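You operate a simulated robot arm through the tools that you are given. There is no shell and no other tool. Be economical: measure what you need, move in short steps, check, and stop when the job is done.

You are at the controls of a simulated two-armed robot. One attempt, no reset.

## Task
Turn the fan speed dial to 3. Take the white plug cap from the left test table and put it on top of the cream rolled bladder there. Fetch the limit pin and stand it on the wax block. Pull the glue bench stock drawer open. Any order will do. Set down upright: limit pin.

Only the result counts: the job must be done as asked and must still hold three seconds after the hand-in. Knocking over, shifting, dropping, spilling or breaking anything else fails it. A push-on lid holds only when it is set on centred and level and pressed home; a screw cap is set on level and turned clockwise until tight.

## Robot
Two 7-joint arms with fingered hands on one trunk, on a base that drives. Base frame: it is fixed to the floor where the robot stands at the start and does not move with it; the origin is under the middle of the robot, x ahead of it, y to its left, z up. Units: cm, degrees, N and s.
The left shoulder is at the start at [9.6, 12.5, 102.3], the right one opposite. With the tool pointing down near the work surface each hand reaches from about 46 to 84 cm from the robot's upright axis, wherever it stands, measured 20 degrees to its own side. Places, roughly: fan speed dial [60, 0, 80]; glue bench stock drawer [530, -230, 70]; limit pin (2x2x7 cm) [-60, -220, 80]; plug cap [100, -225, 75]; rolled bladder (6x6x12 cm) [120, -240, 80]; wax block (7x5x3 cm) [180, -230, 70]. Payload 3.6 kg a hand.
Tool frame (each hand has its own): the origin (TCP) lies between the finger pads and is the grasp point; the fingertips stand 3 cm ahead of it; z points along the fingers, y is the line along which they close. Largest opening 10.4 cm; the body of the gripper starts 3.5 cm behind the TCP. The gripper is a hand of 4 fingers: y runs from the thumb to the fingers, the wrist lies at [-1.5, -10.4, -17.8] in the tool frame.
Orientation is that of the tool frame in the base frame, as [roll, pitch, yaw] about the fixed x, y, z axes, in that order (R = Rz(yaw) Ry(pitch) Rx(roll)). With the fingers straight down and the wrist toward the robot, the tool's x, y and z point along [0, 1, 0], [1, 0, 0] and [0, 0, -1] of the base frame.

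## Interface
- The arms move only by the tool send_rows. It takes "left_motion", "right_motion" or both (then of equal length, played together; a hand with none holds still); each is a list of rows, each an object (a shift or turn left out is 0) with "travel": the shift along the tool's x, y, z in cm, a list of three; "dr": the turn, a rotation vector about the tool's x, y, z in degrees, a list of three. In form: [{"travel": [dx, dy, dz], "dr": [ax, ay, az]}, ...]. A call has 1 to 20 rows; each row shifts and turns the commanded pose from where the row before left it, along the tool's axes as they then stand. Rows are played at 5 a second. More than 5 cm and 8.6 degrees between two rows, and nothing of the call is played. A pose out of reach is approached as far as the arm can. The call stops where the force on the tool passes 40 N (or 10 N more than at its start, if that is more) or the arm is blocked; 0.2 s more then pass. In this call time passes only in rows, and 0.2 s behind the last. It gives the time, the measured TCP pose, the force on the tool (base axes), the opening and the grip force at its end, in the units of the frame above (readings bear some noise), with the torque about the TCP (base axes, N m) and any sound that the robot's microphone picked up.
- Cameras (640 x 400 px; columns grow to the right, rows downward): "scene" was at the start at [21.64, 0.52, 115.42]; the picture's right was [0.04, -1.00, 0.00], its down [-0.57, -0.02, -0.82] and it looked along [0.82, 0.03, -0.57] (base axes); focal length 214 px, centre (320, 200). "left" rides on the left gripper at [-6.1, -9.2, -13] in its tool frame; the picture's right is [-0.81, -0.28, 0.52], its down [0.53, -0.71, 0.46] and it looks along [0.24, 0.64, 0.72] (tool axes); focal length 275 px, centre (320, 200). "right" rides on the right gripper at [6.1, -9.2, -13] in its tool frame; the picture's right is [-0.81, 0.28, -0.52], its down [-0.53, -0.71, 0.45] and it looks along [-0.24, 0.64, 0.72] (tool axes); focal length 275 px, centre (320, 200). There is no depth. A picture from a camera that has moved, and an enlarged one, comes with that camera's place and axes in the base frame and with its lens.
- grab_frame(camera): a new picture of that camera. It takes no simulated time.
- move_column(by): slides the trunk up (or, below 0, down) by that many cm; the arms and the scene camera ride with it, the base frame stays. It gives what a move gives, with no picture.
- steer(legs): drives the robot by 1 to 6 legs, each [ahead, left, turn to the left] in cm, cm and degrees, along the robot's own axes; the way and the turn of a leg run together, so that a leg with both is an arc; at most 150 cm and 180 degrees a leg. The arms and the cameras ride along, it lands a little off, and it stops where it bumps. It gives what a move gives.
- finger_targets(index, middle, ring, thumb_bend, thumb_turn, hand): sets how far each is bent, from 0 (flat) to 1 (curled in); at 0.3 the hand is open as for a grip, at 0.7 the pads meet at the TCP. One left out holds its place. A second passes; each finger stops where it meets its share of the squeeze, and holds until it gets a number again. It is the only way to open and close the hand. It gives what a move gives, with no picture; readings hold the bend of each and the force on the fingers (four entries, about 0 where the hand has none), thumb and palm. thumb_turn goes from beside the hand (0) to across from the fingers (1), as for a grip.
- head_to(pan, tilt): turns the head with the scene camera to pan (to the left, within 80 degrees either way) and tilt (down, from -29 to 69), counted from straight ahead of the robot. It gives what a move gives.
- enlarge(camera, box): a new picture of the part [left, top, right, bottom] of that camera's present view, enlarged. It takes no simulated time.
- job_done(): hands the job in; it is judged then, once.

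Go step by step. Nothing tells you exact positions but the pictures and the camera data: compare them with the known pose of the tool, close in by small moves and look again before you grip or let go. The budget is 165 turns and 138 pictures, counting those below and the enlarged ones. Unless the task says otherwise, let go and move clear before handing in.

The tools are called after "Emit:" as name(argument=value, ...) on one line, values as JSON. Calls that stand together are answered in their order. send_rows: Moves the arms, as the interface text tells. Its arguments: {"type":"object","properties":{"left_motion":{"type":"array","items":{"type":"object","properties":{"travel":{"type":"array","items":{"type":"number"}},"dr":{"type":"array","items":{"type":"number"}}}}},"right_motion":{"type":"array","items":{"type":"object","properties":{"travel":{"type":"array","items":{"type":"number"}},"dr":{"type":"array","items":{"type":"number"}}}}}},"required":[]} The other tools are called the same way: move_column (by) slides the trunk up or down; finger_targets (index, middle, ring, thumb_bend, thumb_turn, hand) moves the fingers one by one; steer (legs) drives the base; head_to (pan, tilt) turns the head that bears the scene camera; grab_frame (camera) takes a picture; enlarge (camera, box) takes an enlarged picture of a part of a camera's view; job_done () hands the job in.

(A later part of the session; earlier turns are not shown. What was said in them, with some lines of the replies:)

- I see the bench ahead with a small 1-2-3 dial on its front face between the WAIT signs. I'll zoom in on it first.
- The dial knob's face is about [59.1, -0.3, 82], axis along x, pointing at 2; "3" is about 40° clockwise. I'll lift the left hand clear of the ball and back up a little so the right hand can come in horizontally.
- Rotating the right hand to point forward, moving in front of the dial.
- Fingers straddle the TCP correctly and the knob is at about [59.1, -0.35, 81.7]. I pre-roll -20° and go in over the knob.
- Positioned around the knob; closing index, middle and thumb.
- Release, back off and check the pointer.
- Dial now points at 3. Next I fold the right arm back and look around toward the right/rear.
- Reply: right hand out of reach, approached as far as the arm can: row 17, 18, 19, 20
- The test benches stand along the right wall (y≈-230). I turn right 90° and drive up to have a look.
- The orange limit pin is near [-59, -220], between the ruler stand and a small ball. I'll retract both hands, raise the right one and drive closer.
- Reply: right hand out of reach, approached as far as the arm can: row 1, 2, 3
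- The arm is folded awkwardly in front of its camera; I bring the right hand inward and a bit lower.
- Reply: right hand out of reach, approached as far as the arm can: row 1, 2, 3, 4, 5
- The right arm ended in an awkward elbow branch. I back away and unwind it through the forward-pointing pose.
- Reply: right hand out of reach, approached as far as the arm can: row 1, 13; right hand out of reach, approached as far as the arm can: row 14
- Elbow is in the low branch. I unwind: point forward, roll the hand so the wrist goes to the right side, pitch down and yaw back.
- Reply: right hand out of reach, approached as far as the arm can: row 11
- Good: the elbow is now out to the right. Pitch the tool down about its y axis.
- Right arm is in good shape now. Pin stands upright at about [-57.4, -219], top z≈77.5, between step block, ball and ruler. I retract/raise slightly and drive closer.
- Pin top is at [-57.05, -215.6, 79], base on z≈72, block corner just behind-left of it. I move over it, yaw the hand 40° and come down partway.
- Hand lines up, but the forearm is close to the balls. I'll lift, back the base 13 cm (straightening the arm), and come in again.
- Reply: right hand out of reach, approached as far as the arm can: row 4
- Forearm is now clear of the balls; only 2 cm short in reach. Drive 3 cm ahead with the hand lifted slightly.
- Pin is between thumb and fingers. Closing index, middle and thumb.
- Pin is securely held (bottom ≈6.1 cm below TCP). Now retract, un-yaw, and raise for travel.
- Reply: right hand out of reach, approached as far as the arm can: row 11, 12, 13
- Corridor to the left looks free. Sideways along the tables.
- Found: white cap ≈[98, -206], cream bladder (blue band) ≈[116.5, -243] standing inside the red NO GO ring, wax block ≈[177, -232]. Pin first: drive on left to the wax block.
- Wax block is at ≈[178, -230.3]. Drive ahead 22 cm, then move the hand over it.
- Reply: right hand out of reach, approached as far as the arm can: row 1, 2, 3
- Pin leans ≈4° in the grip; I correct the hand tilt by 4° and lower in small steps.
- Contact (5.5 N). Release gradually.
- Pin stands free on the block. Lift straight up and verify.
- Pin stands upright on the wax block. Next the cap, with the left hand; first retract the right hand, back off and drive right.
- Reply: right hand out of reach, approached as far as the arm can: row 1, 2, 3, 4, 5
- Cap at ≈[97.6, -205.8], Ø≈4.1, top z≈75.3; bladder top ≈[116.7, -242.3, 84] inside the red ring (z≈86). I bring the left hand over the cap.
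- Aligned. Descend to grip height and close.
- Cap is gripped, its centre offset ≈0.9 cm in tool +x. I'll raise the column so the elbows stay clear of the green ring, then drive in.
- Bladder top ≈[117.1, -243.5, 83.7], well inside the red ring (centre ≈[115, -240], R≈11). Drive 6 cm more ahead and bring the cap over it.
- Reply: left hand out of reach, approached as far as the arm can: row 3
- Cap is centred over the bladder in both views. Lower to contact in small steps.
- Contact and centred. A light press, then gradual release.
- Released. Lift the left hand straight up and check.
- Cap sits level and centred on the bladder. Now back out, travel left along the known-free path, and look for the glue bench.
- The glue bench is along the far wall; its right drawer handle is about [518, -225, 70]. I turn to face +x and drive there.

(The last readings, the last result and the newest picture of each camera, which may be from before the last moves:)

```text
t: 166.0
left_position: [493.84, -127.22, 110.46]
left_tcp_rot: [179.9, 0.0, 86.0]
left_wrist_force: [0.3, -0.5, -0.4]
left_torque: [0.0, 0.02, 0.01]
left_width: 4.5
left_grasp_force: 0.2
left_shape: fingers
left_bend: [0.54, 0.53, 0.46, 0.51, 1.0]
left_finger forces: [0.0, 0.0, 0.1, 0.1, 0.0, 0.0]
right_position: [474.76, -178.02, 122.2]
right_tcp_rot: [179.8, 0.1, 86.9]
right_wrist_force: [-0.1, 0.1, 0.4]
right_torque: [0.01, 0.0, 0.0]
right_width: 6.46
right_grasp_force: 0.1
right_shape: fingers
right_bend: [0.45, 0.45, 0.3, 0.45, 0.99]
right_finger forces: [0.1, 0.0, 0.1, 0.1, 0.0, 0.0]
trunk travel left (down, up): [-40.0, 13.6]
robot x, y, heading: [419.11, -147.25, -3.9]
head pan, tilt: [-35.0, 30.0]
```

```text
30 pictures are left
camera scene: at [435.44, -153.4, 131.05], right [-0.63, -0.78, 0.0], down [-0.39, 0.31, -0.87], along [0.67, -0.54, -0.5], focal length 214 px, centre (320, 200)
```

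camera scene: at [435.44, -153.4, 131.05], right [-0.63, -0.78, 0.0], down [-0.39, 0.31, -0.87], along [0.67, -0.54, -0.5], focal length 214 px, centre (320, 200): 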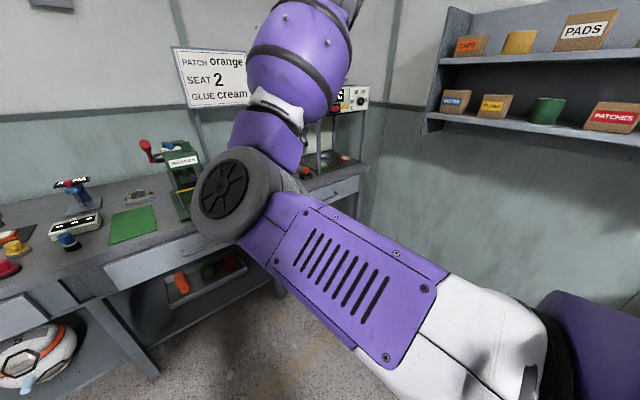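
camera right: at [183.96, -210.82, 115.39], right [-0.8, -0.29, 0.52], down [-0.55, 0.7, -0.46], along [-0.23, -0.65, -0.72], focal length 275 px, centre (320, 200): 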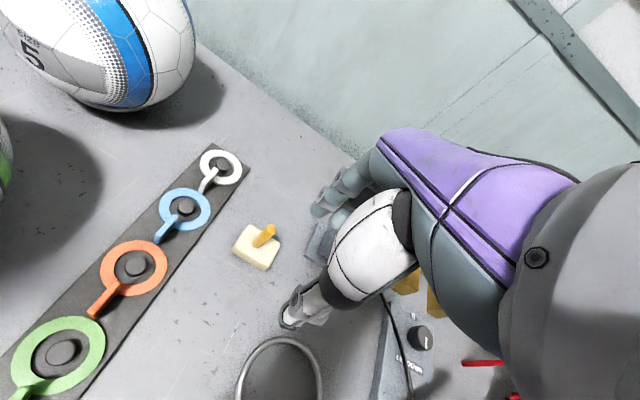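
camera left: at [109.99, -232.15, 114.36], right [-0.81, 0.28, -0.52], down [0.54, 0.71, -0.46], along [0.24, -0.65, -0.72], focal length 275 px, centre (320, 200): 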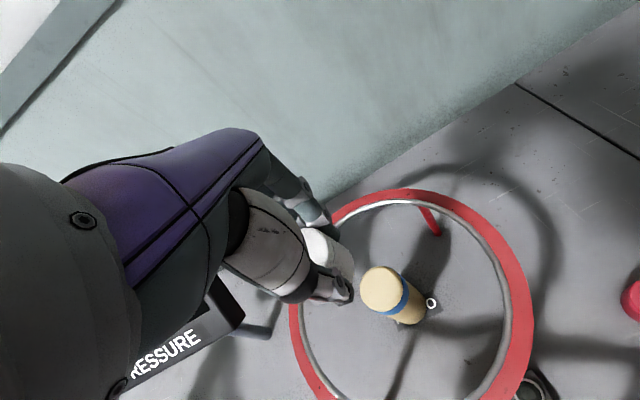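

Emit:
send_rows(left_motion=[{"travel": [0, -4, -2]}, {"travel": [0, -4, -2]}, {"travel": [0, -4, -2]}, {"travel": [0, -4, -2]}, {"travel": [0, -4, -2]}])

Emit:
steer(legs=[[16, 0, 3.9], [0, -52, 0]])

Emit:
head_to(pan=10, tilt=45)

Emit:
grab_frame(camera="scene")

Emit:
grab_frame(camera="right")

```text
t: 167.2
left_position: [473.43, -125.82, 120.43]
left_tcp_rot: [-180.0, -0.1, 86.2]
left_wrist_force: [0.2, -0.1, 0.3]
left_torque: [0.0, 0.0, -0.02]
left_width: 4.53
left_grasp_force: 0.1
left_shape: fingers
left_bend: [0.54, 0.53, 0.46, 0.51, 1.0]
left_finger forces: [0.0, 0.0, 0.0, 0.0, 0.0, 0.0]
right_position: [474.63, -177.91, 122.18]
right_tcp_rot: [179.8, 0.0, 87.1]
right_wrist_force: [0.0, 0.3, 0.2]
right_torque: [-0.02, 0.03, 0.0]
right_width: 6.45
right_grasp_force: 0.1
right_shape: fingers
right_bend: [0.45, 0.45, 0.3, 0.45, 0.99]
right_finger forces: [0.0, 0.0, 0.0, 0.0, 0.1, 0.0]
trunk travel left (down, up): [-40.0, 13.6]
robot x, y, heading: [419.36, -147.39, -4.0]
head pan, tilt: [-35.0, 30.0]
```

```text
t: 171.2
left_position: [487.93, -174.81, 120.39]
left_tcp_rot: [180.0, 0.0, 89.9]
left_wrist_force: [0.4, 0.4, 0.0]
left_torque: [0.0, -0.06, 0.03]
left_width: 4.49
left_grasp_force: 0.1
left_shape: fingers
left_bend: [0.54, 0.53, 0.46, 0.51, 1.0]
left_finger forces: [0.0, 0.0, 0.0, 0.0, 0.0, 0.0]
right_position: [492.59, -226.91, 122.09]
right_tcp_rot: [179.7, 0.1, 90.8]
right_wrist_force: [0.5, 0.5, -1.3]
right_torque: [0.04, 0.0, 0.01]
right_width: 6.45
right_grasp_force: 0.1
right_shape: fingers
right_bend: [0.45, 0.45, 0.3, 0.45, 0.99]
right_finger forces: [0.1, 0.0, 0.0, 0.0, 0.0, 0.1]
trunk travel left (down, up): [-40.0, 13.6]
robot x, y, heading: [435.15, -199.84, -0.3]
head pan, tilt: [-35.0, 30.0]
```

```text
t: 172.4
left_position: [487.97, -174.7, 120.45]
left_tcp_rot: [180.0, -0.1, 89.9]
left_wrist_force: [0.6, -0.7, 0.8]
left_torque: [0.01, 0.02, -0.03]
left_width: 4.5
left_grasp_force: 0.1
left_shape: fingers
left_bend: [0.54, 0.53, 0.46, 0.51, 1.0]
left_finger forces: [0.1, 0.1, 0.1, 0.1, 0.0, 0.0]
right_position: [492.48, -226.79, 122.08]
right_tcp_rot: [179.8, 0.1, 90.7]
right_wrist_force: [0.0, -0.1, -0.1]
right_torque: [0.01, 0.05, -0.02]
right_width: 6.47
right_grasp_force: 0.2
right_shape: fingers
right_bend: [0.45, 0.45, 0.3, 0.45, 0.99]
right_finger forces: [0.0, 0.1, 0.1, 0.0, 0.0, 0.1]
trunk travel left (down, up): [-40.0, 13.6]
robot x, y, heading: [434.93, -199.93, -0.2]
head pan, tilt: [10.0, 45.0]
```

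```text
29 pictures are left
camera scene: at [452.34, -198.21, 128.79], right [0.17, -0.99, 0.0], down [-0.7, -0.12, -0.71], along [0.7, 0.12, -0.71], focal length 214 px, centre (320, 200)
```

scene: 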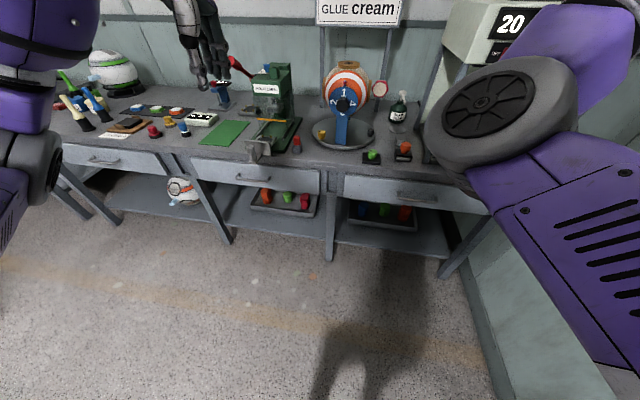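

```text
28 pictures are left
camera right: at [483.22, -220.74, 135.15], right [0.28, -0.81, 0.52], down [-0.7, -0.54, -0.46], along [0.65, -0.24, -0.72], focal length 275 px, centre (320, 200)
```

right: 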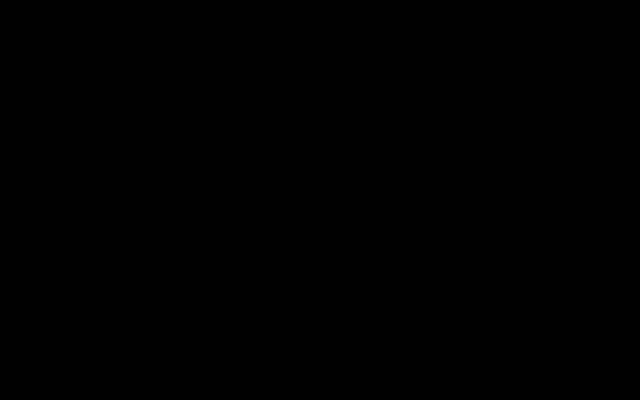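

Emit:
enlarge(camera="scene", box=[330, 130, 480, 240])

```text
3.64 times, centred on (405, 185) of scene
camera zoom: at [452.34, -198.21, 128.79], right [0.17, -0.99, 0.0], down [-0.7, -0.12, -0.71], along [0.7, 0.12, -0.71], focal length 780 px, centre (11, 254)
```

zoom: 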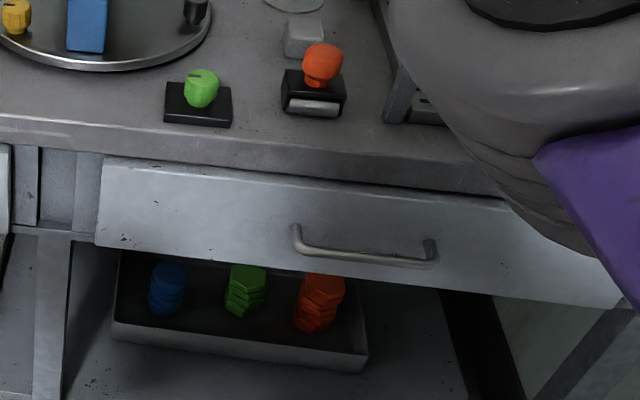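

Target handle bar: ≈[525, -229, 62], ~15 cm long, horizontal. I'll use the left hand tilted 45°, so line the robot up and lower the column.

Emit:
move_column(by=-15)

Emit:
steer(legs=[[4, -24, 0]])

Emit:
finger_targets(hand="left", index=0.42, middle=0.42, ring=0.42, thumb_bend=0.35)

Emit:
grab_frame(camera="left")

Emit:
grab_frame(camera="scene")

```text
t: 174.1
left_position: [488.01, -174.7, 105.48]
left_tcp_rot: [179.9, -0.1, 89.9]
left_wrist_force: [1.0, -0.4, -0.2]
left_torque: [-0.02, -0.01, -0.01]
left_width: 4.5
left_grasp_force: 0.0
left_shape: fingers
left_bend: [0.54, 0.53, 0.46, 0.51, 1.0]
left_finger forces: [0.0, 0.0, 0.0, 0.0, 0.1, 0.1]
right_position: [492.6, -226.71, 107.09]
right_tcp_rot: [179.8, 0.1, 90.7]
right_wrist_force: [-0.8, 0.2, -0.1]
right_torque: [0.0, 0.02, -0.04]
right_width: 6.45
right_grasp_force: 0.1
right_shape: fingers
right_bend: [0.45, 0.45, 0.3, 0.45, 0.99]
right_finger forces: [0.0, 0.0, 0.0, 0.0, 0.0, 0.0]
trunk travel left (down, up): [-25.0, 28.6]
robot x, y, heading: [434.96, -199.91, -0.1]
head pan, tilt: [10.0, 45.0]
```

```text
t: 176.0
left_position: [491.53, -197.35, 105.39]
left_tcp_rot: [179.9, 0.3, 90.3]
left_wrist_force: [0.5, 0.3, 0.3]
left_torque: [-0.01, -0.03, 0.02]
left_width: 4.52
left_grasp_force: 0.0
left_shape: fingers
left_bend: [0.54, 0.53, 0.46, 0.51, 1.0]
left_finger forces: [0.0, 0.0, 0.0, 0.0, 0.0, 0.1]
right_position: [496.25, -249.17, 107.3]
right_tcp_rot: [179.9, 1.0, 91.5]
right_wrist_force: [-0.1, -0.2, -1.1]
right_torque: [0.02, 0.0, 0.02]
right_width: 6.43
right_grasp_force: 0.1
right_shape: fingers
right_bend: [0.45, 0.45, 0.3, 0.45, 0.99]
right_finger forces: [0.0, 0.1, 0.0, 0.0, 0.1, 0.0]
trunk travel left (down, up): [-25.0, 28.6]
robot x, y, heading: [438.96, -223.25, 0.2]
head pan, tilt: [10.0, 45.0]
stopped in leg 1: the robot was blocked; the commanded pose is now the measured one
```

```text
t: 177.0
left_position: [491.53, -197.64, 105.33]
left_tcp_rot: [179.9, 0.4, 90.1]
left_wrist_force: [-0.2, -0.5, 0.3]
left_torque: [0.01, 0.0, -0.02]
left_width: 8.12
left_grasp_force: 0.1
left_shape: fingers
left_bend: [0.42, 0.42, 0.42, 0.35, 0.98]
left_finger forces: [0.0, 0.0, 0.1, 0.0, 0.0, 0.0]
right_position: [496.31, -249.28, 107.36]
right_tcp_rot: [179.9, 1.0, 91.3]
right_wrist_force: [0.5, 0.4, 0.2]
right_torque: [0.04, 0.01, 0.0]
right_width: 6.47
right_grasp_force: 0.0
right_shape: fingers
right_bend: [0.45, 0.45, 0.3, 0.45, 0.99]
right_finger forces: [0.0, 0.0, 0.0, 0.0, 0.0, 0.0]
trunk travel left (down, up): [-25.0, 28.6]
robot x, y, heading: [438.98, -223.16, 0.0]
head pan, tilt: [10.0, 45.0]
```

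```text
26 pictures are left
camera left: at [482.28, -203.58, 118.41], right [-0.27, -0.81, -0.51], down [-0.71, 0.53, -0.46], along [0.65, 0.24, -0.72], focal length 275 px, centre (320, 200)
```

left: 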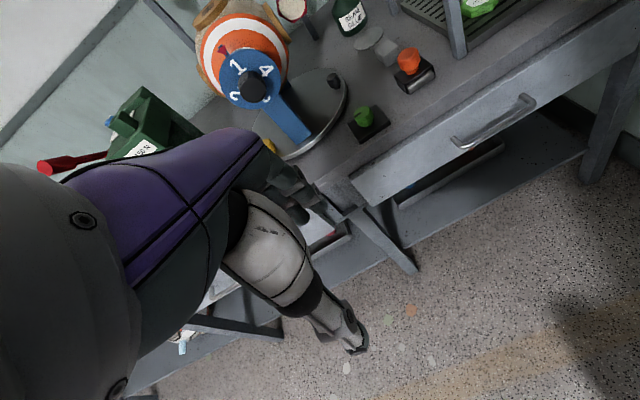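

```text
25 pictures are left
camera scene: at [459.42, -221.1, 113.96], right [0.17, -0.98, 0.01], down [-0.7, -0.13, -0.71], along [0.7, 0.12, -0.71], focal length 214 px, centre (320, 200)
```

scene: 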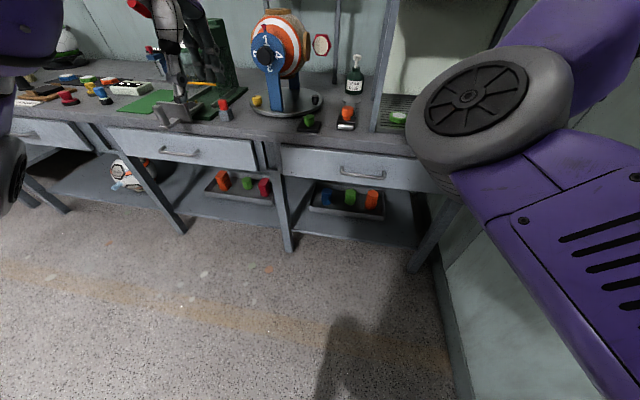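

Something on the robot's right stopped the shift, so I'll move 2 cm back left. Triangulated handle: ≈[514.5, -224.7, 72.5]. Bring the left hand in front of it, tilting 45°.

Emit:
steer(legs=[[0, 2, 0]])

Emit:
send_rows(left_motion=[{"travel": [-4.4, 1, 0]}, {"travel": [-4.4, 1, 0]}, {"travel": [-4.4, 1, 0]}, {"travel": [-4.4, 1, 0]}, {"travel": [-4.4, 1, 0]}, {"travel": [-4.4, 1, 0]}, {"travel": [0, 0, 4]}, {"travel": [0, 0, 4]}, {"travel": [0, 0, 4]}, {"travel": [0, 0, 4]}, {"dr": [-7.5, 0, 0]}, {"dr": [-7.5, 0, 0]}, {"dr": [-7.5, 0, 0]}, {"dr": [-7.5, 0, 0]}, {"dr": [-7.5, 0, 0]}, {"dr": [-7.5, 0, 0]}])

Emit:
grab_frame(camera="left")

Emit:
grab_frame(camera="scene")

```text
t: 177.8
left_position: [491.66, -196.31, 105.43]
left_tcp_rot: [179.9, 0.0, 90.2]
left_wrist_force: [0.2, 1.2, 0.7]
left_torque: [0.0, 0.0, 0.0]
left_width: 8.13
left_grasp_force: 0.0
left_shape: fingers
left_bend: [0.42, 0.42, 0.42, 0.35, 0.98]
left_finger forces: [0.0, 0.0, 0.0, 0.1, 0.0, 0.0]
right_position: [496.52, -248.17, 107.15]
right_tcp_rot: [-180.0, 0.5, 91.3]
right_wrist_force: [-0.6, 0.7, -0.8]
right_torque: [0.0, 0.04, 0.01]
right_width: 6.46
right_grasp_force: 0.2
right_shape: fingers
right_bend: [0.45, 0.45, 0.3, 0.45, 0.99]
right_finger forces: [0.1, 0.1, 0.0, 0.1, 0.0, 0.1]
trunk travel left (down, up): [-25.0, 28.6]
robot x, y, heading: [438.51, -221.35, -0.1]
head pan, tilt: [10.0, 45.0]
```

```text
t: 181.2
left_position: [497.66, -222.65, 89.54]
left_tcp_rot: [134.8, 0.0, 90.0]
left_wrist_force: [-0.2, -0.7, 0.1]
left_torque: [-0.01, -0.05, 0.02]
left_width: 8.14
left_grasp_force: 0.2
left_shape: fingers
left_bend: [0.42, 0.42, 0.42, 0.35, 0.98]
left_finger forces: [0.0, 0.0, 0.0, 0.0, 0.0, 0.0]
right_position: [496.34, -248.13, 107.08]
right_tcp_rot: [179.9, 0.4, 91.1]
right_wrist_force: [0.0, -0.5, -0.3]
right_torque: [-0.02, 0.0, 0.02]
right_width: 6.44
right_grasp_force: 0.0
right_shape: fingers
right_bend: [0.45, 0.45, 0.3, 0.45, 0.99]
right_finger forces: [0.1, 0.0, 0.0, 0.0, 0.0, 0.0]
trunk travel left (down, up): [-25.0, 28.6]
robot x, y, heading: [438.73, -221.66, -0.2]
head pan, tilt: [10.0, 45.0]
```

```text
24 pictures are left
camera left: at [481.95, -228.77, 92.22], right [0.17, -0.81, -0.56], down [-0.18, 0.53, -0.83], along [0.97, 0.25, -0.05], focal length 275 px, centre (320, 200)
```

left: 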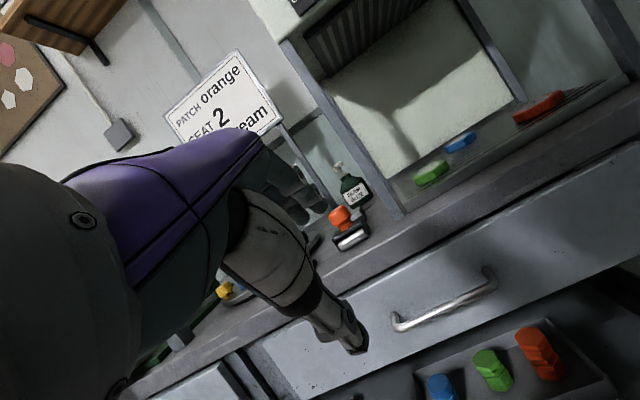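

```text
23 pictures are left
camera scene: at [459.58, -219.87, 113.94], right [0.17, -0.98, 0.0], down [-0.7, -0.12, -0.71], along [0.7, 0.12, -0.71], focal length 214 px, centre (320, 200)
```

scene: 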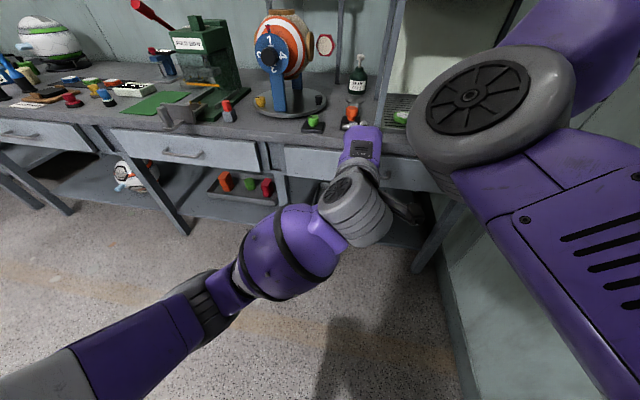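

Emit:
send_rows(left_motion=[{"travel": [-0.8, 0, 4]}, {"travel": [0, 0, 4]}, {"travel": [0, 0, 4]}, {"travel": [0, 0, 4]}])

Emit:
grab_frame(camera="left")

Emit:
enlarge(camera="scene", box=[300, 100, 440, 220])

```text
t: 182.2
left_position: [509.37, -223.38, 77.91]
left_tcp_rot: [134.9, -0.1, 90.1]
left_wrist_force: [-0.3, -0.4, -0.6]
left_torque: [-0.03, 0.02, -0.01]
left_width: 8.14
left_grasp_force: 0.0
left_shape: fingers
left_bend: [0.42, 0.42, 0.42, 0.35, 0.98]
left_finger forces: [0.0, 0.0, 0.0, 0.1, 0.0, 0.0]
right_position: [496.45, -248.17, 107.04]
right_tcp_rot: [-180.0, 0.5, 91.2]
right_wrist_force: [0.2, -0.5, 0.9]
right_torque: [-0.01, -0.07, 0.04]
right_width: 6.46
right_grasp_force: 0.1
right_shape: fingers
right_bend: [0.45, 0.45, 0.3, 0.45, 0.99]
right_finger forces: [0.1, 0.0, 0.1, 0.0, 0.1, 0.0]
trunk travel left (down, up): [-25.0, 28.6]
robot x, y, heading: [438.78, -221.04, 0.1]
head pan, tilt: [10.0, 45.0]
```

```text
22 pictures are left
camera left: at [493.44, -229.49, 80.62], right [0.17, -0.81, -0.56], down [-0.18, 0.53, -0.83], along [0.97, 0.24, -0.06], focal length 275 px, centre (320, 200)
```

left: 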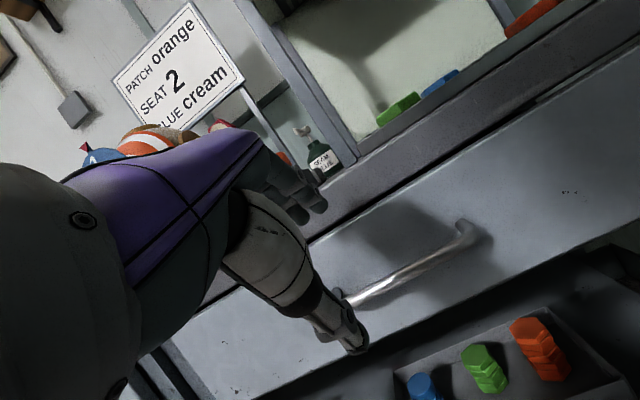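

```text
3.33 times, centred on (370, 160) of scene
camera zoom: at [459.62, -219.89, 113.93], right [0.17, -0.98, 0.0], down [-0.7, -0.12, -0.71], along [0.7, 0.12, -0.71], focal length 715 px, centre (153, 333)
```

zoom: 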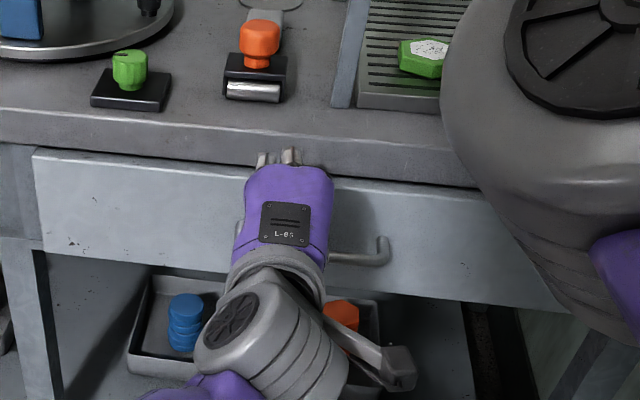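

Bar now measured at x≈515, z≈71, y −221…−232. Pre-close the fingers a bit, shift right 2.6 cm and advance over the bar.

Emit:
finger_targets(hand="left", index=0.5, middle=0.5, ring=0.5, thumb_bend=0.4)

Emit:
send_rows(left_motion=[{"travel": [-2.6, -0.5, 0]}, {"travel": [0, -0.3, 2]}, {"travel": [0, 0, 2]}, {"travel": [0, 0, 2]}, {"travel": [0, 0, 1.6]}])

Emit:
grab_frame(camera="left")

Emit:
enlarge(camera="scene", box=[300, 100, 440, 220])

```text
t: 183.2
left_position: [509.25, -223.41, 77.94]
left_tcp_rot: [135.0, 0.0, 90.1]
left_wrist_force: [0.4, -0.2, 0.7]
left_torque: [0.0, -0.03, 0.0]
left_width: 6.52
left_grasp_force: 0.1
left_shape: fingers
left_bend: [0.5, 0.5, 0.5, 0.4, 0.99]
left_finger forces: [0.0, 0.1, 0.0, 0.0, 0.0, 0.0]
right_position: [496.44, -248.26, 107.24]
right_tcp_rot: [180.0, 0.5, 91.2]
right_wrist_force: [-0.4, 0.0, 0.5]
right_torque: [-0.03, 0.01, 0.0]
right_width: 6.46
right_grasp_force: 0.0
right_shape: fingers
right_bend: [0.45, 0.45, 0.3, 0.45, 0.99]
right_finger forces: [0.0, 0.0, 0.1, 0.1, 0.0, 0.0]
trunk travel left (down, up): [-25.0, 28.6]
robot x, y, heading: [438.74, -221.36, 0.0]
head pan, tilt: [10.0, 45.0]
```

```text
t: 184.4
left_position: [513.96, -226.16, 72.09]
left_tcp_rot: [135.0, 0.0, 90.1]
left_wrist_force: [-0.6, -0.2, 0.8]
left_torque: [0.0, -0.01, 0.0]
left_width: 6.55
left_grasp_force: 0.0
left_shape: fingers
left_bend: [0.5, 0.5, 0.5, 0.4, 0.99]
left_finger forces: [0.1, 0.1, 0.0, 0.0, 0.0, 0.0]
right_position: [496.47, -248.08, 107.1]
right_tcp_rot: [179.9, 0.4, 91.2]
right_wrist_force: [0.3, 0.0, 0.7]
right_torque: [0.0, 0.0, -0.01]
right_width: 6.46
right_grasp_force: 0.1
right_shape: fingers
right_bend: [0.45, 0.45, 0.3, 0.45, 0.99]
right_finger forces: [0.0, 0.0, 0.1, 0.0, 0.0, 0.1]
trunk travel left (down, up): [-25.0, 28.6]
robot x, y, heading: [438.82, -221.39, -0.1]
head pan, tilt: [10.0, 45.0]
```

```text
20 pictures are left
camera left: at [498.21, -232.21, 74.89], right [0.17, -0.81, -0.56], down [-0.18, 0.53, -0.83], along [0.97, 0.24, -0.06], focal length 275 px, centre (320, 200)
```

left: 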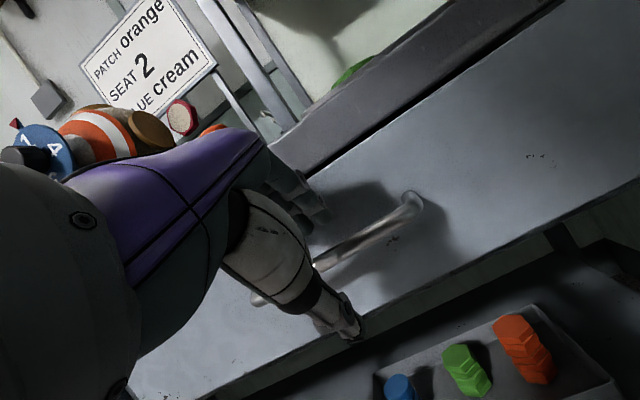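

```text
3.33 times, centred on (370, 160) of scene
camera zoom: at [459.6, -219.87, 113.93], right [0.17, -0.98, 0.0], down [-0.7, -0.12, -0.71], along [0.7, 0.12, -0.71], focal length 715 px, centre (153, 333)
```

zoom: 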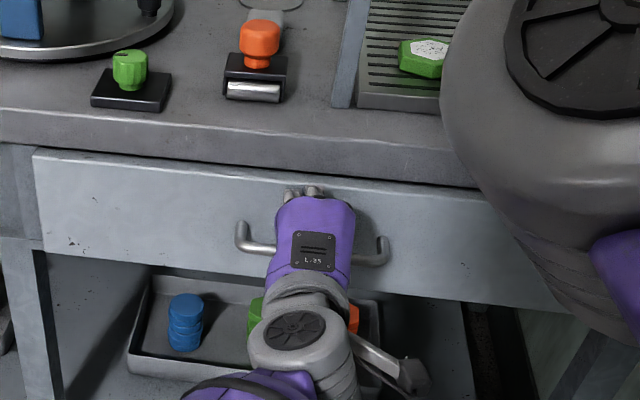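

Emit:
send_rows(left_motion=[{"travel": [0, 0, 0.8]}, {"travel": [0, 0, 0.8]}])

Emit:
enlarge(camera="left", box=[220, 150, 440, 350])

```text
t: 185.0
left_position: [515.05, -225.96, 71.12]
left_tcp_rot: [135.1, 0.0, 90.2]
left_wrist_force: [-0.3, -0.1, 0.2]
left_torque: [0.02, -0.01, 0.02]
left_width: 6.45
left_grasp_force: 0.1
left_shape: fingers
left_bend: [0.51, 0.5, 0.5, 0.4, 0.99]
left_finger forces: [0.5, 0.0, 0.1, 0.0, 0.1, 0.0]
right_position: [496.45, -248.12, 107.1]
right_tcp_rot: [180.0, 0.4, 91.1]
right_wrist_force: [0.1, 0.5, -0.1]
right_torque: [0.01, 0.06, 0.02]
right_width: 6.47
right_grasp_force: 0.0
right_shape: fingers
right_bend: [0.45, 0.45, 0.3, 0.45, 0.99]
right_finger forces: [0.1, 0.1, 0.1, 0.0, 0.0, 0.1]
trunk travel left (down, up): [-25.0, 28.6]
robot x, y, heading: [438.92, -221.27, -0.0]
head pan, tilt: [10.0, 45.0]
```

```text
2.00 times, centred on (330, 250) of left
camera zoom: at [499.18, -232.19, 73.78], right [0.17, -0.81, -0.56], down [-0.18, 0.53, -0.83], along [0.97, 0.25, -0.06], focal length 551 px, centre (300, 100)
```

zoom: 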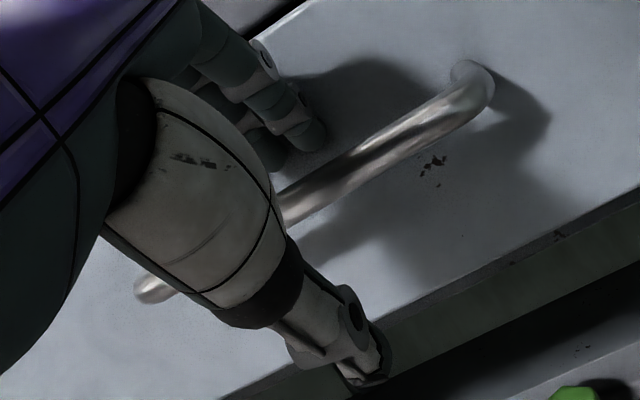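

Fingers are above/behind the bar, thumb below. Close the hand around it.

Emit:
finger_targets(hand="left", index=0.85, middle=0.85, ring=0.85, thumb_bend=0.8)

Emit:
enlarge(camera="left", box=[220, 150, 440, 350])

```text
t: 186.0
left_position: [515.02, -225.98, 70.95]
left_tcp_rot: [135.1, -0.1, 90.2]
left_wrist_force: [-0.8, 2.3, -7.1]
left_torque: [0.15, 0.06, -0.31]
left_width: 0.0
left_grasp_force: 27.0
left_shape: fingers
left_bend: [0.79, 0.77, 0.77, 0.71, 1.0]
left_finger forces: [9.3, 8.5, 10.1, 0.0, 24.7, 0.0]
right_position: [496.36, -248.07, 107.05]
right_tcp_rot: [-180.0, 0.3, 91.3]
right_wrist_force: [0.2, 0.0, -0.2]
right_torque: [-0.01, -0.02, 0.01]
right_width: 6.45
right_grasp_force: 0.0
right_shape: fingers
right_bend: [0.45, 0.45, 0.3, 0.45, 0.99]
right_finger forces: [0.1, 0.0, 0.0, 0.1, 0.1, 0.0]
trunk travel left (down, up): [-25.0, 28.6]
robot x, y, heading: [438.73, -221.73, -0.2]
head pan, tilt: [10.0, 45.0]
```

```text
2.00 times, centred on (330, 250) of left
camera zoom: at [499.2, -232.12, 73.64], right [0.17, -0.81, -0.56], down [-0.19, 0.53, -0.83], along [0.97, 0.25, -0.06], focal length 551 px, centre (300, 100)
```

zoom: 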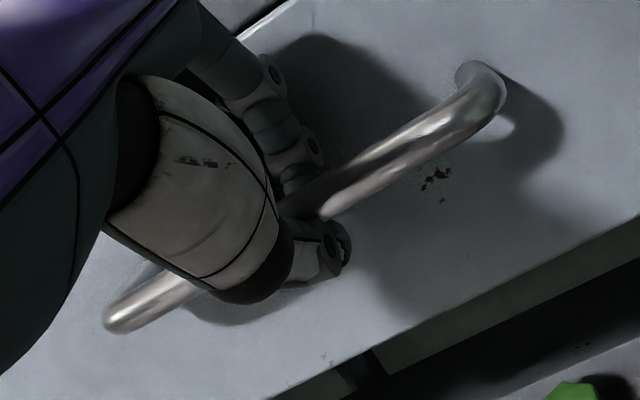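

Firm grip. Pull back with the arm.

Emit:
send_rows(left_motion=[{"travel": [0, -0.7, -0.7]}, {"travel": [0, -0.7, -0.7]}, {"travel": [0, -1, -1]}, {"travel": [0, -1, -1]}, {"travel": [0, -1, -1]}, {"travel": [0, -1, -1]}])

Emit:
enlarge(camera="scene", box=[270, 90, 450, 240])

```text
t: 187.4
left_position: [507.63, -225.95, 70.91]
left_tcp_rot: [135.0, -0.1, 90.4]
left_wrist_force: [-0.2, 11.1, -5.1]
left_torque: [0.21, 0.03, -0.34]
left_width: 0.04
left_grasp_force: 25.2
left_shape: fingers
left_bend: [0.79, 0.77, 0.77, 0.71, 1.0]
left_finger forces: [9.2, 8.0, 9.7, 0.1, 23.3, 0.1]
right_position: [496.39, -247.97, 107.17]
right_tcp_rot: [-180.0, 0.4, 91.1]
right_wrist_force: [0.6, 0.2, -0.6]
right_torque: [0.04, 0.03, 0.0]
right_width: 6.47
right_grasp_force: 0.0
right_shape: fingers
right_bend: [0.45, 0.45, 0.3, 0.45, 0.99]
right_finger forces: [0.1, 0.0, 0.0, 0.0, 0.0, 0.1]
trunk travel left (down, up): [-25.0, 28.6]
robot x, y, heading: [438.74, -221.73, 0.3]
head pan, tilt: [10.0, 45.0]
```

```text
2.67 times, centred on (360, 165) of scene
camera zoom: at [459.63, -219.78, 113.93], right [0.17, -0.98, 0.0], down [-0.7, -0.12, -0.71], along [0.7, 0.12, -0.71], focal length 572 px, centre (213, 293)
```

zoom: 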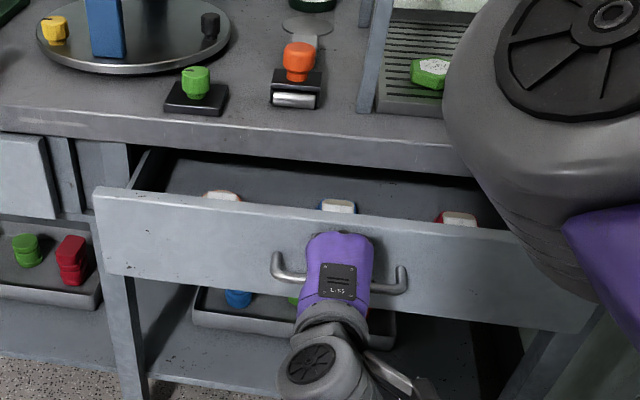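

Drawer is moving. Continue.

Emit:
send_rows(left_motion=[{"travel": [0.1, -1.2, -1.2]}, {"travel": [0.1, -1.2, -1.2]}, {"travel": [0.1, -1.2, -1.2]}, {"travel": [0.1, -1.2, -1.2]}, {"travel": [0, -1.2, -1.2]}, {"travel": [0, -1.2, -1.2]}])

Emit:
grab_frame(camera="scene")

```text
t: 188.8
left_position: [497.42, -225.7, 71.02]
left_tcp_rot: [135.2, 0.0, 90.1]
left_wrist_force: [-2.0, -4.3, -21.1]
left_torque: [-0.03, -0.05, -0.28]
left_width: 0.07
left_grasp_force: 26.4
left_shape: fingers
left_bend: [0.79, 0.77, 0.77, 0.71, 1.0]
left_finger forces: [7.9, 7.8, 8.7, 0.0, 27.2, 0.1]
right_position: [496.62, -248.22, 106.93]
right_tcp_rot: [-180.0, 0.3, 91.2]
right_wrist_force: [0.1, 0.8, -0.4]
right_torque: [0.01, -0.02, 0.02]
right_width: 6.47
right_grasp_force: 0.1
right_shape: fingers
right_bend: [0.45, 0.45, 0.3, 0.45, 0.99]
right_finger forces: [0.1, 0.0, 0.0, 0.0, 0.0, 0.0]
trunk travel left (down, up): [-25.0, 28.6]
robot x, y, heading: [438.83, -221.49, -0.3]
head pan, tilt: [10.0, 45.0]
```

```text
15 pictures are left
camera scene: at [459.73, -219.94, 113.89], right [0.17, -0.98, 0.0], down [-0.7, -0.12, -0.71], along [0.7, 0.12, -0.71], focal length 214 px, centre (320, 200)
```

scene: 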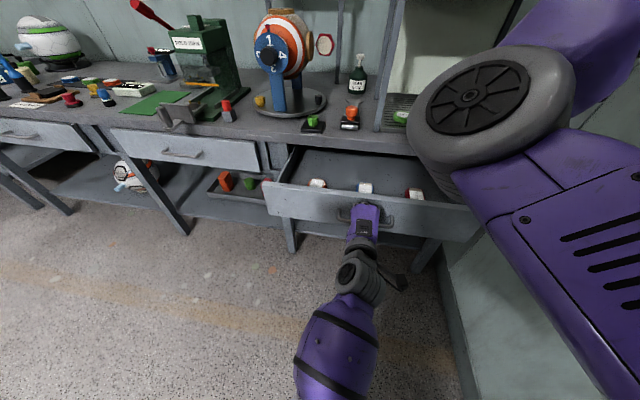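

Open about 17.5 cm. A few more cm by backing the base.

Emit:
steer(legs=[[-6, 0, 0]])

Emit:
grab_frame(camera="scene")

```text
t: 189.7
left_position: [491.41, -225.76, 70.91]
left_tcp_rot: [135.1, -0.2, 90.1]
left_wrist_force: [0.5, -4.2, -18.8]
left_torque: [0.02, -0.08, -0.28]
left_width: 0.08
left_grasp_force: 25.4
left_shape: fingers
left_bend: [0.79, 0.77, 0.77, 0.7, 1.0]
left_finger forces: [8.2, 8.0, 9.2, 0.1, 24.6, 0.1]
right_position: [490.6, -248.32, 107.01]
right_tcp_rot: [180.0, 0.3, 91.1]
right_wrist_force: [0.0, -0.3, -0.5]
right_torque: [0.02, -0.02, 0.01]
right_width: 6.46
right_grasp_force: 0.0
right_shape: fingers
right_bend: [0.45, 0.45, 0.3, 0.45, 0.99]
right_finger forces: [0.1, 0.0, 0.0, 0.0, 0.0, 0.1]
trunk travel left (down, up): [-25.0, 28.6]
robot x, y, heading: [432.87, -221.31, -0.1]
head pan, tilt: [10.0, 45.0]
```

```text
14 pictures are left
camera scene: at [453.77, -219.93, 113.92], right [0.17, -0.98, 0.0], down [-0.7, -0.12, -0.71], along [0.7, 0.12, -0.71], focal length 214 px, centre (320, 200)
```

scene: 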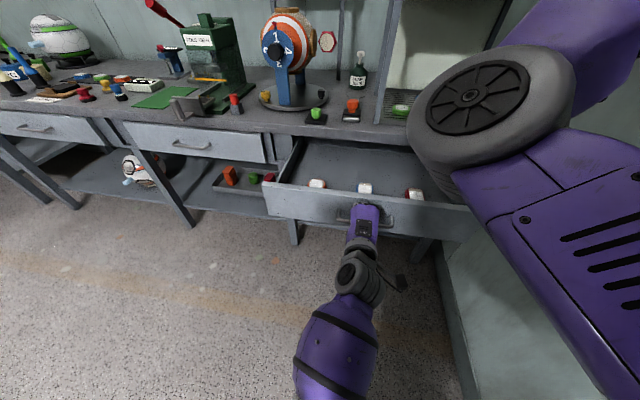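

Drawer is well open (~23 cm). Release and retreat along the approach line.

Emit:
finger_targets(hand="left", index=0.48, middle=0.48, ring=0.48, thumb_bend=0.35)

Emit:
send_rows(left_motion=[{"travel": [0, 0, -1.5]}, {"travel": [0, 0, -1.5]}, {"travel": [0, 0, -2]}, {"travel": [0, 0, -3]}, {"travel": [0, 0, -4]}])

Emit:
grab_frame(camera="scene")

Emit:
grab_frame(camera="left")

```text
t: 190.7
left_position: [491.45, -225.61, 71.08]
left_tcp_rot: [134.9, -0.1, 90.1]
left_wrist_force: [-0.8, -0.4, -0.2]
left_torque: [0.01, -0.01, -0.01]
left_width: 7.33
left_grasp_force: 0.0
left_shape: fingers
left_bend: [0.48, 0.48, 0.48, 0.35, 0.98]
left_finger forces: [0.1, 0.0, 0.0, 0.1, 0.1, 0.0]
right_position: [490.51, -248.23, 107.04]
right_tcp_rot: [-180.0, 0.4, 91.1]
right_wrist_force: [0.2, 0.4, 0.1]
right_torque: [0.01, 0.02, 0.0]
right_width: 6.46
right_grasp_force: 0.0
right_shape: fingers
right_bend: [0.45, 0.45, 0.3, 0.45, 0.99]
right_finger forces: [0.0, 0.0, 0.0, 0.0, 0.0, 0.0]
trunk travel left (down, up): [-25.0, 28.6]
robot x, y, heading: [432.54, -221.21, -0.1]
head pan, tilt: [10.0, 45.0]
```

```text
t: 191.8
left_position: [489.51, -225.39, 84.59]
left_tcp_rot: [125.1, 0.0, 90.4]
left_wrist_force: [0.6, 0.3, -0.4]
left_torque: [-0.01, 0.0, 0.03]
left_width: 7.37
left_grasp_force: 0.1
left_shape: fingers
left_bend: [0.48, 0.48, 0.48, 0.35, 0.98]
left_finger forces: [0.1, 0.0, 0.1, 0.0, 0.1, 0.0]
right_position: [490.52, -248.14, 107.04]
right_tcp_rot: [179.9, 0.3, 91.2]
right_wrist_force: [0.4, -0.9, 0.4]
right_torque: [-0.04, 0.0, 0.02]
right_width: 6.46
right_grasp_force: 0.1
right_shape: fingers
right_bend: [0.45, 0.45, 0.3, 0.45, 0.99]
right_finger forces: [0.0, 0.1, 0.0, 0.1, 0.1, 0.1]
trunk travel left (down, up): [-25.0, 28.6]
robot x, y, heading: [432.93, -221.46, -0.2]
head pan, tilt: [10.0, 45.0]
stopped in row 5 (left hand): the arm was blocked; the commanded pose is now the measured one
```

```text
13 pictures are left
camera scene: at [453.69, -219.88, 113.93], right [0.17, -0.98, 0.0], down [-0.7, -0.12, -0.71], along [0.7, 0.12, -0.71], focal length 214 px, centre (320, 200)
```

scene: 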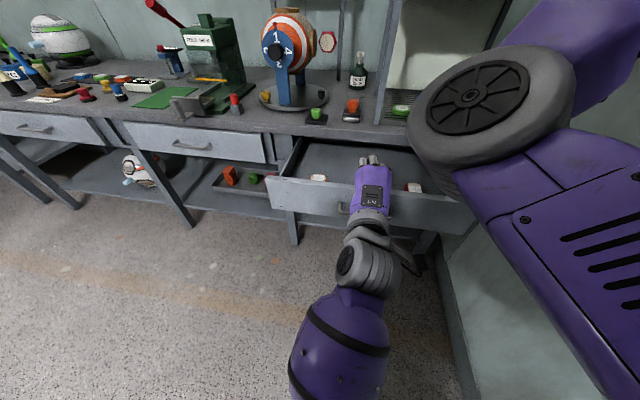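

```text
12 pictures are left
camera left: at [473.6, -231.59, 84.52], right [0.27, -0.81, -0.52], down [-0.04, 0.53, -0.85], along [0.96, 0.25, 0.11], focal length 275 px, centre (320, 200)
```

left: 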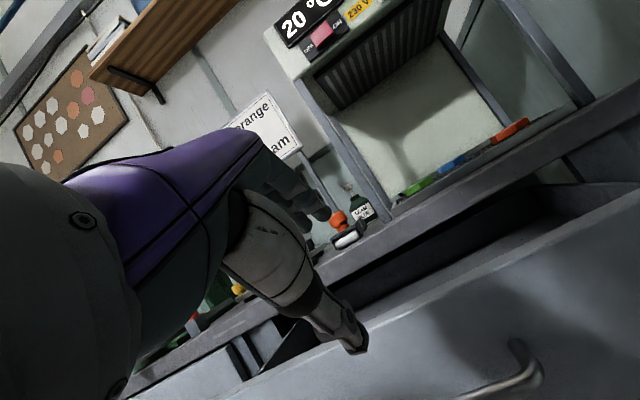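

Emit:
send_rows(left_motion=[{"travel": [0, 1.6, -1.1]}, {"travel": [0, 1.6, -1.1]}, {"travel": [0, 1.6, -1.1]}, {"travel": [0, 1.6, -1.1]}])

Emit:
grab_frame(camera="scene")

```text
t: 192.8
left_position: [489.61, -225.42, 91.84]
left_tcp_rot: [125.3, -0.3, 90.2]
left_wrist_force: [0.5, 0.3, -0.1]
left_torque: [-0.01, 0.0, 0.02]
left_width: 7.38
left_grasp_force: 0.0
left_shape: fingers
left_bend: [0.48, 0.48, 0.48, 0.35, 0.98]
left_finger forces: [0.1, 0.0, 0.0, 0.0, 0.0, 0.1]
right_position: [490.4, -248.32, 107.19]
right_tcp_rot: [180.0, 0.4, 91.1]
right_wrist_force: [0.4, 0.3, 0.9]
right_torque: [-0.02, 0.0, 0.0]
right_width: 6.44
right_grasp_force: 0.0
right_shape: fingers
right_bend: [0.45, 0.45, 0.3, 0.45, 0.99]
right_finger forces: [0.0, 0.0, 0.0, 0.1, 0.0, 0.0]
trunk travel left (down, up): [-25.0, 28.6]
robot x, y, heading: [432.9, -221.26, -0.2]
head pan, tilt: [10.0, 45.0]
```

```text
11 pictures are left
camera scene: at [453.69, -219.89, 113.94], right [0.17, -0.98, 0.0], down [-0.7, -0.12, -0.71], along [0.7, 0.12, -0.71], focal length 214 px, centre (320, 200)
```

scene: 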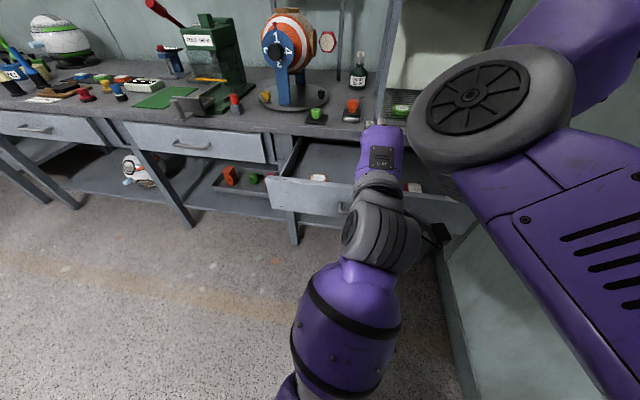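

Drawer stays open and the hand is clear. Quick check on what stopped the base on the right earlier.

Emit:
head_to(pan=-80, tilt=40)

Emit:
grab_frame(camera="scene")

```text
t: 194.4
left_position: [489.74, -225.26, 91.95]
left_tcp_rot: [125.1, -0.3, 90.6]
left_wrist_force: [0.4, -0.4, 1.0]
left_torque: [0.02, 0.02, 0.0]
left_width: 7.38
left_grasp_force: 0.0
left_shape: fingers
left_bend: [0.48, 0.48, 0.48, 0.35, 0.98]
left_finger forces: [0.1, 0.0, 0.0, 0.0, 0.0, 0.1]
right_position: [490.43, -248.12, 106.92]
right_tcp_rot: [180.0, 0.4, 91.1]
right_wrist_force: [-0.5, -0.4, -0.2]
right_torque: [0.0, -0.03, -0.03]
right_width: 6.43
right_grasp_force: 0.1
right_shape: fingers
right_bend: [0.45, 0.45, 0.3, 0.45, 0.99]
right_finger forces: [0.0, 0.1, 0.1, 0.1, 0.1, 0.0]
trunk travel left (down, up): [-25.0, 28.6]
robot x, y, heading: [432.77, -221.5, -0.2]
head pan, tilt: [-80.0, 40.0]
```

```text
10 pictures are left
camera scene: at [447.15, -229.66, 114.66], right [-0.98, -0.17, 0.0], down [-0.11, 0.63, -0.77], along [0.13, -0.75, -0.64], focal length 214 px, centre (320, 200)
```

scene: 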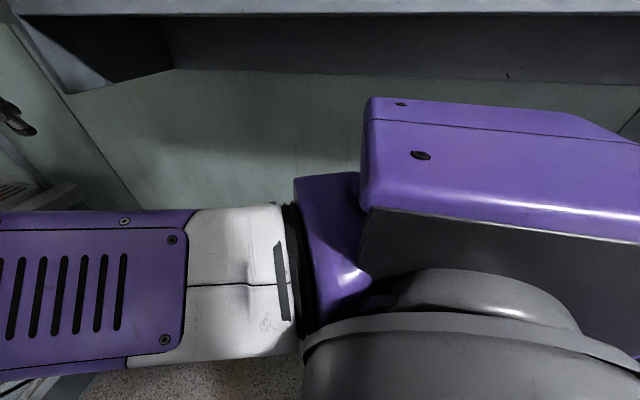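

Emit:
head_to(pan=-70, tilt=0)

Emit:
grab_frame(camera="scene")

```text
t: 195.5
left_position: [489.76, -225.28, 91.82]
left_tcp_rot: [125.2, -0.3, 90.3]
left_wrist_force: [1.0, -0.2, -0.5]
left_torque: [-0.02, -0.02, -0.01]
left_width: 7.38
left_grasp_force: 0.1
left_shape: fingers
left_bend: [0.48, 0.48, 0.48, 0.35, 0.98]
left_finger forces: [0.0, 0.0, 0.0, 0.0, 0.0, 0.1]
right_position: [490.54, -248.13, 107.09]
right_tcp_rot: [179.9, 0.4, 91.1]
right_wrist_force: [0.1, -0.2, 0.3]
right_torque: [-0.01, -0.02, 0.01]
right_width: 6.45
right_grasp_force: 0.0
right_shape: fingers
right_bend: [0.45, 0.45, 0.3, 0.45, 0.99]
right_finger forces: [0.0, 0.1, 0.0, 0.1, 0.0, 0.0]
trunk travel left (down, up): [-25.0, 28.6]
robot x, y, heading: [432.56, -221.62, -0.0]
head pan, tilt: [-70.0, 0.0]
```

```text
9 pictures are left
camera scene: at [448.75, -229.75, 121.03], right [-0.94, -0.34, 0.0], down [0.0, 0.0, -1.0], along [0.34, -0.94, 0.0], focal length 214 px, centre (320, 200)
```

scene: 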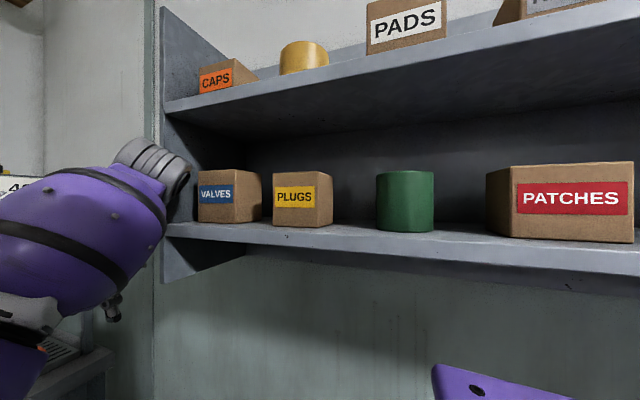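

The right wrist had only brushed the fixed shelf end; boxes are in place. Move 5 cm left to be clear, then hand in.

Emit:
steer(legs=[[0, 5, 0]])

Emit:
grab_frame(camera="scene")

```text
t: 196.4
left_position: [489.65, -220.35, 91.92]
left_tcp_rot: [125.2, -0.2, 90.5]
left_wrist_force: [0.3, 0.1, -0.5]
left_torque: [-0.03, -0.02, -0.03]
left_width: 7.37
left_grasp_force: 0.1
left_shape: fingers
left_bend: [0.48, 0.48, 0.48, 0.35, 0.98]
left_finger forces: [0.0, 0.0, 0.0, 0.0, 0.0, 0.0]
right_position: [490.55, -243.11, 107.23]
right_tcp_rot: [180.0, 0.5, 91.2]
right_wrist_force: [0.3, 0.9, 0.0]
right_torque: [-0.01, 0.0, 0.01]
right_width: 6.47
right_grasp_force: 0.1
right_shape: fingers
right_bend: [0.45, 0.45, 0.3, 0.45, 0.99]
right_finger forces: [0.1, 0.0, 0.0, 0.1, 0.0, 0.0]
trunk travel left (down, up): [-25.0, 28.6]
robot x, y, heading: [432.76, -216.35, -0.1]
head pan, tilt: [-70.0, 0.0]
```

```text
8 pictures are left
camera scene: at [448.76, -224.74, 121.04], right [-0.94, -0.34, 0.0], down [0.0, 0.0, -1.0], along [0.34, -0.94, 0.0], focal length 214 px, centre (320, 200)
```

scene: 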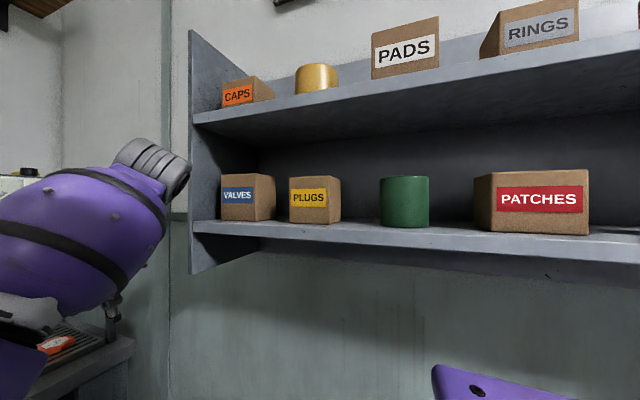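

Everything is in its place: dial at 3, cap on the bladder, pin upright on the wax block, and drawer open with both hands clear. Handing in.

Emit:
job_done()

```text
The job is handed in.
```

I finished all four tasks and handed the job in. The hand-in gave no verdict, so this is based on the pictures.

- **Fan dial:** it points at 3, though by my estimate the pointer sits about 5–10° past the numeral.
- **Plug cap:** the white cap sits level and centred on top of the cream bladder. I pressed it on lightly.
- **Limit pin:** it stands upright on the wax block.
- **Stock drawer:** the glue bench drawer is pulled open about 23 cm.

While lining up for the drawer, the robot was stopped once, most likely by its right wrist touching the end of the wall shelf. The boxes on the shelf looked undisturbed, and I moved clear before handing in.
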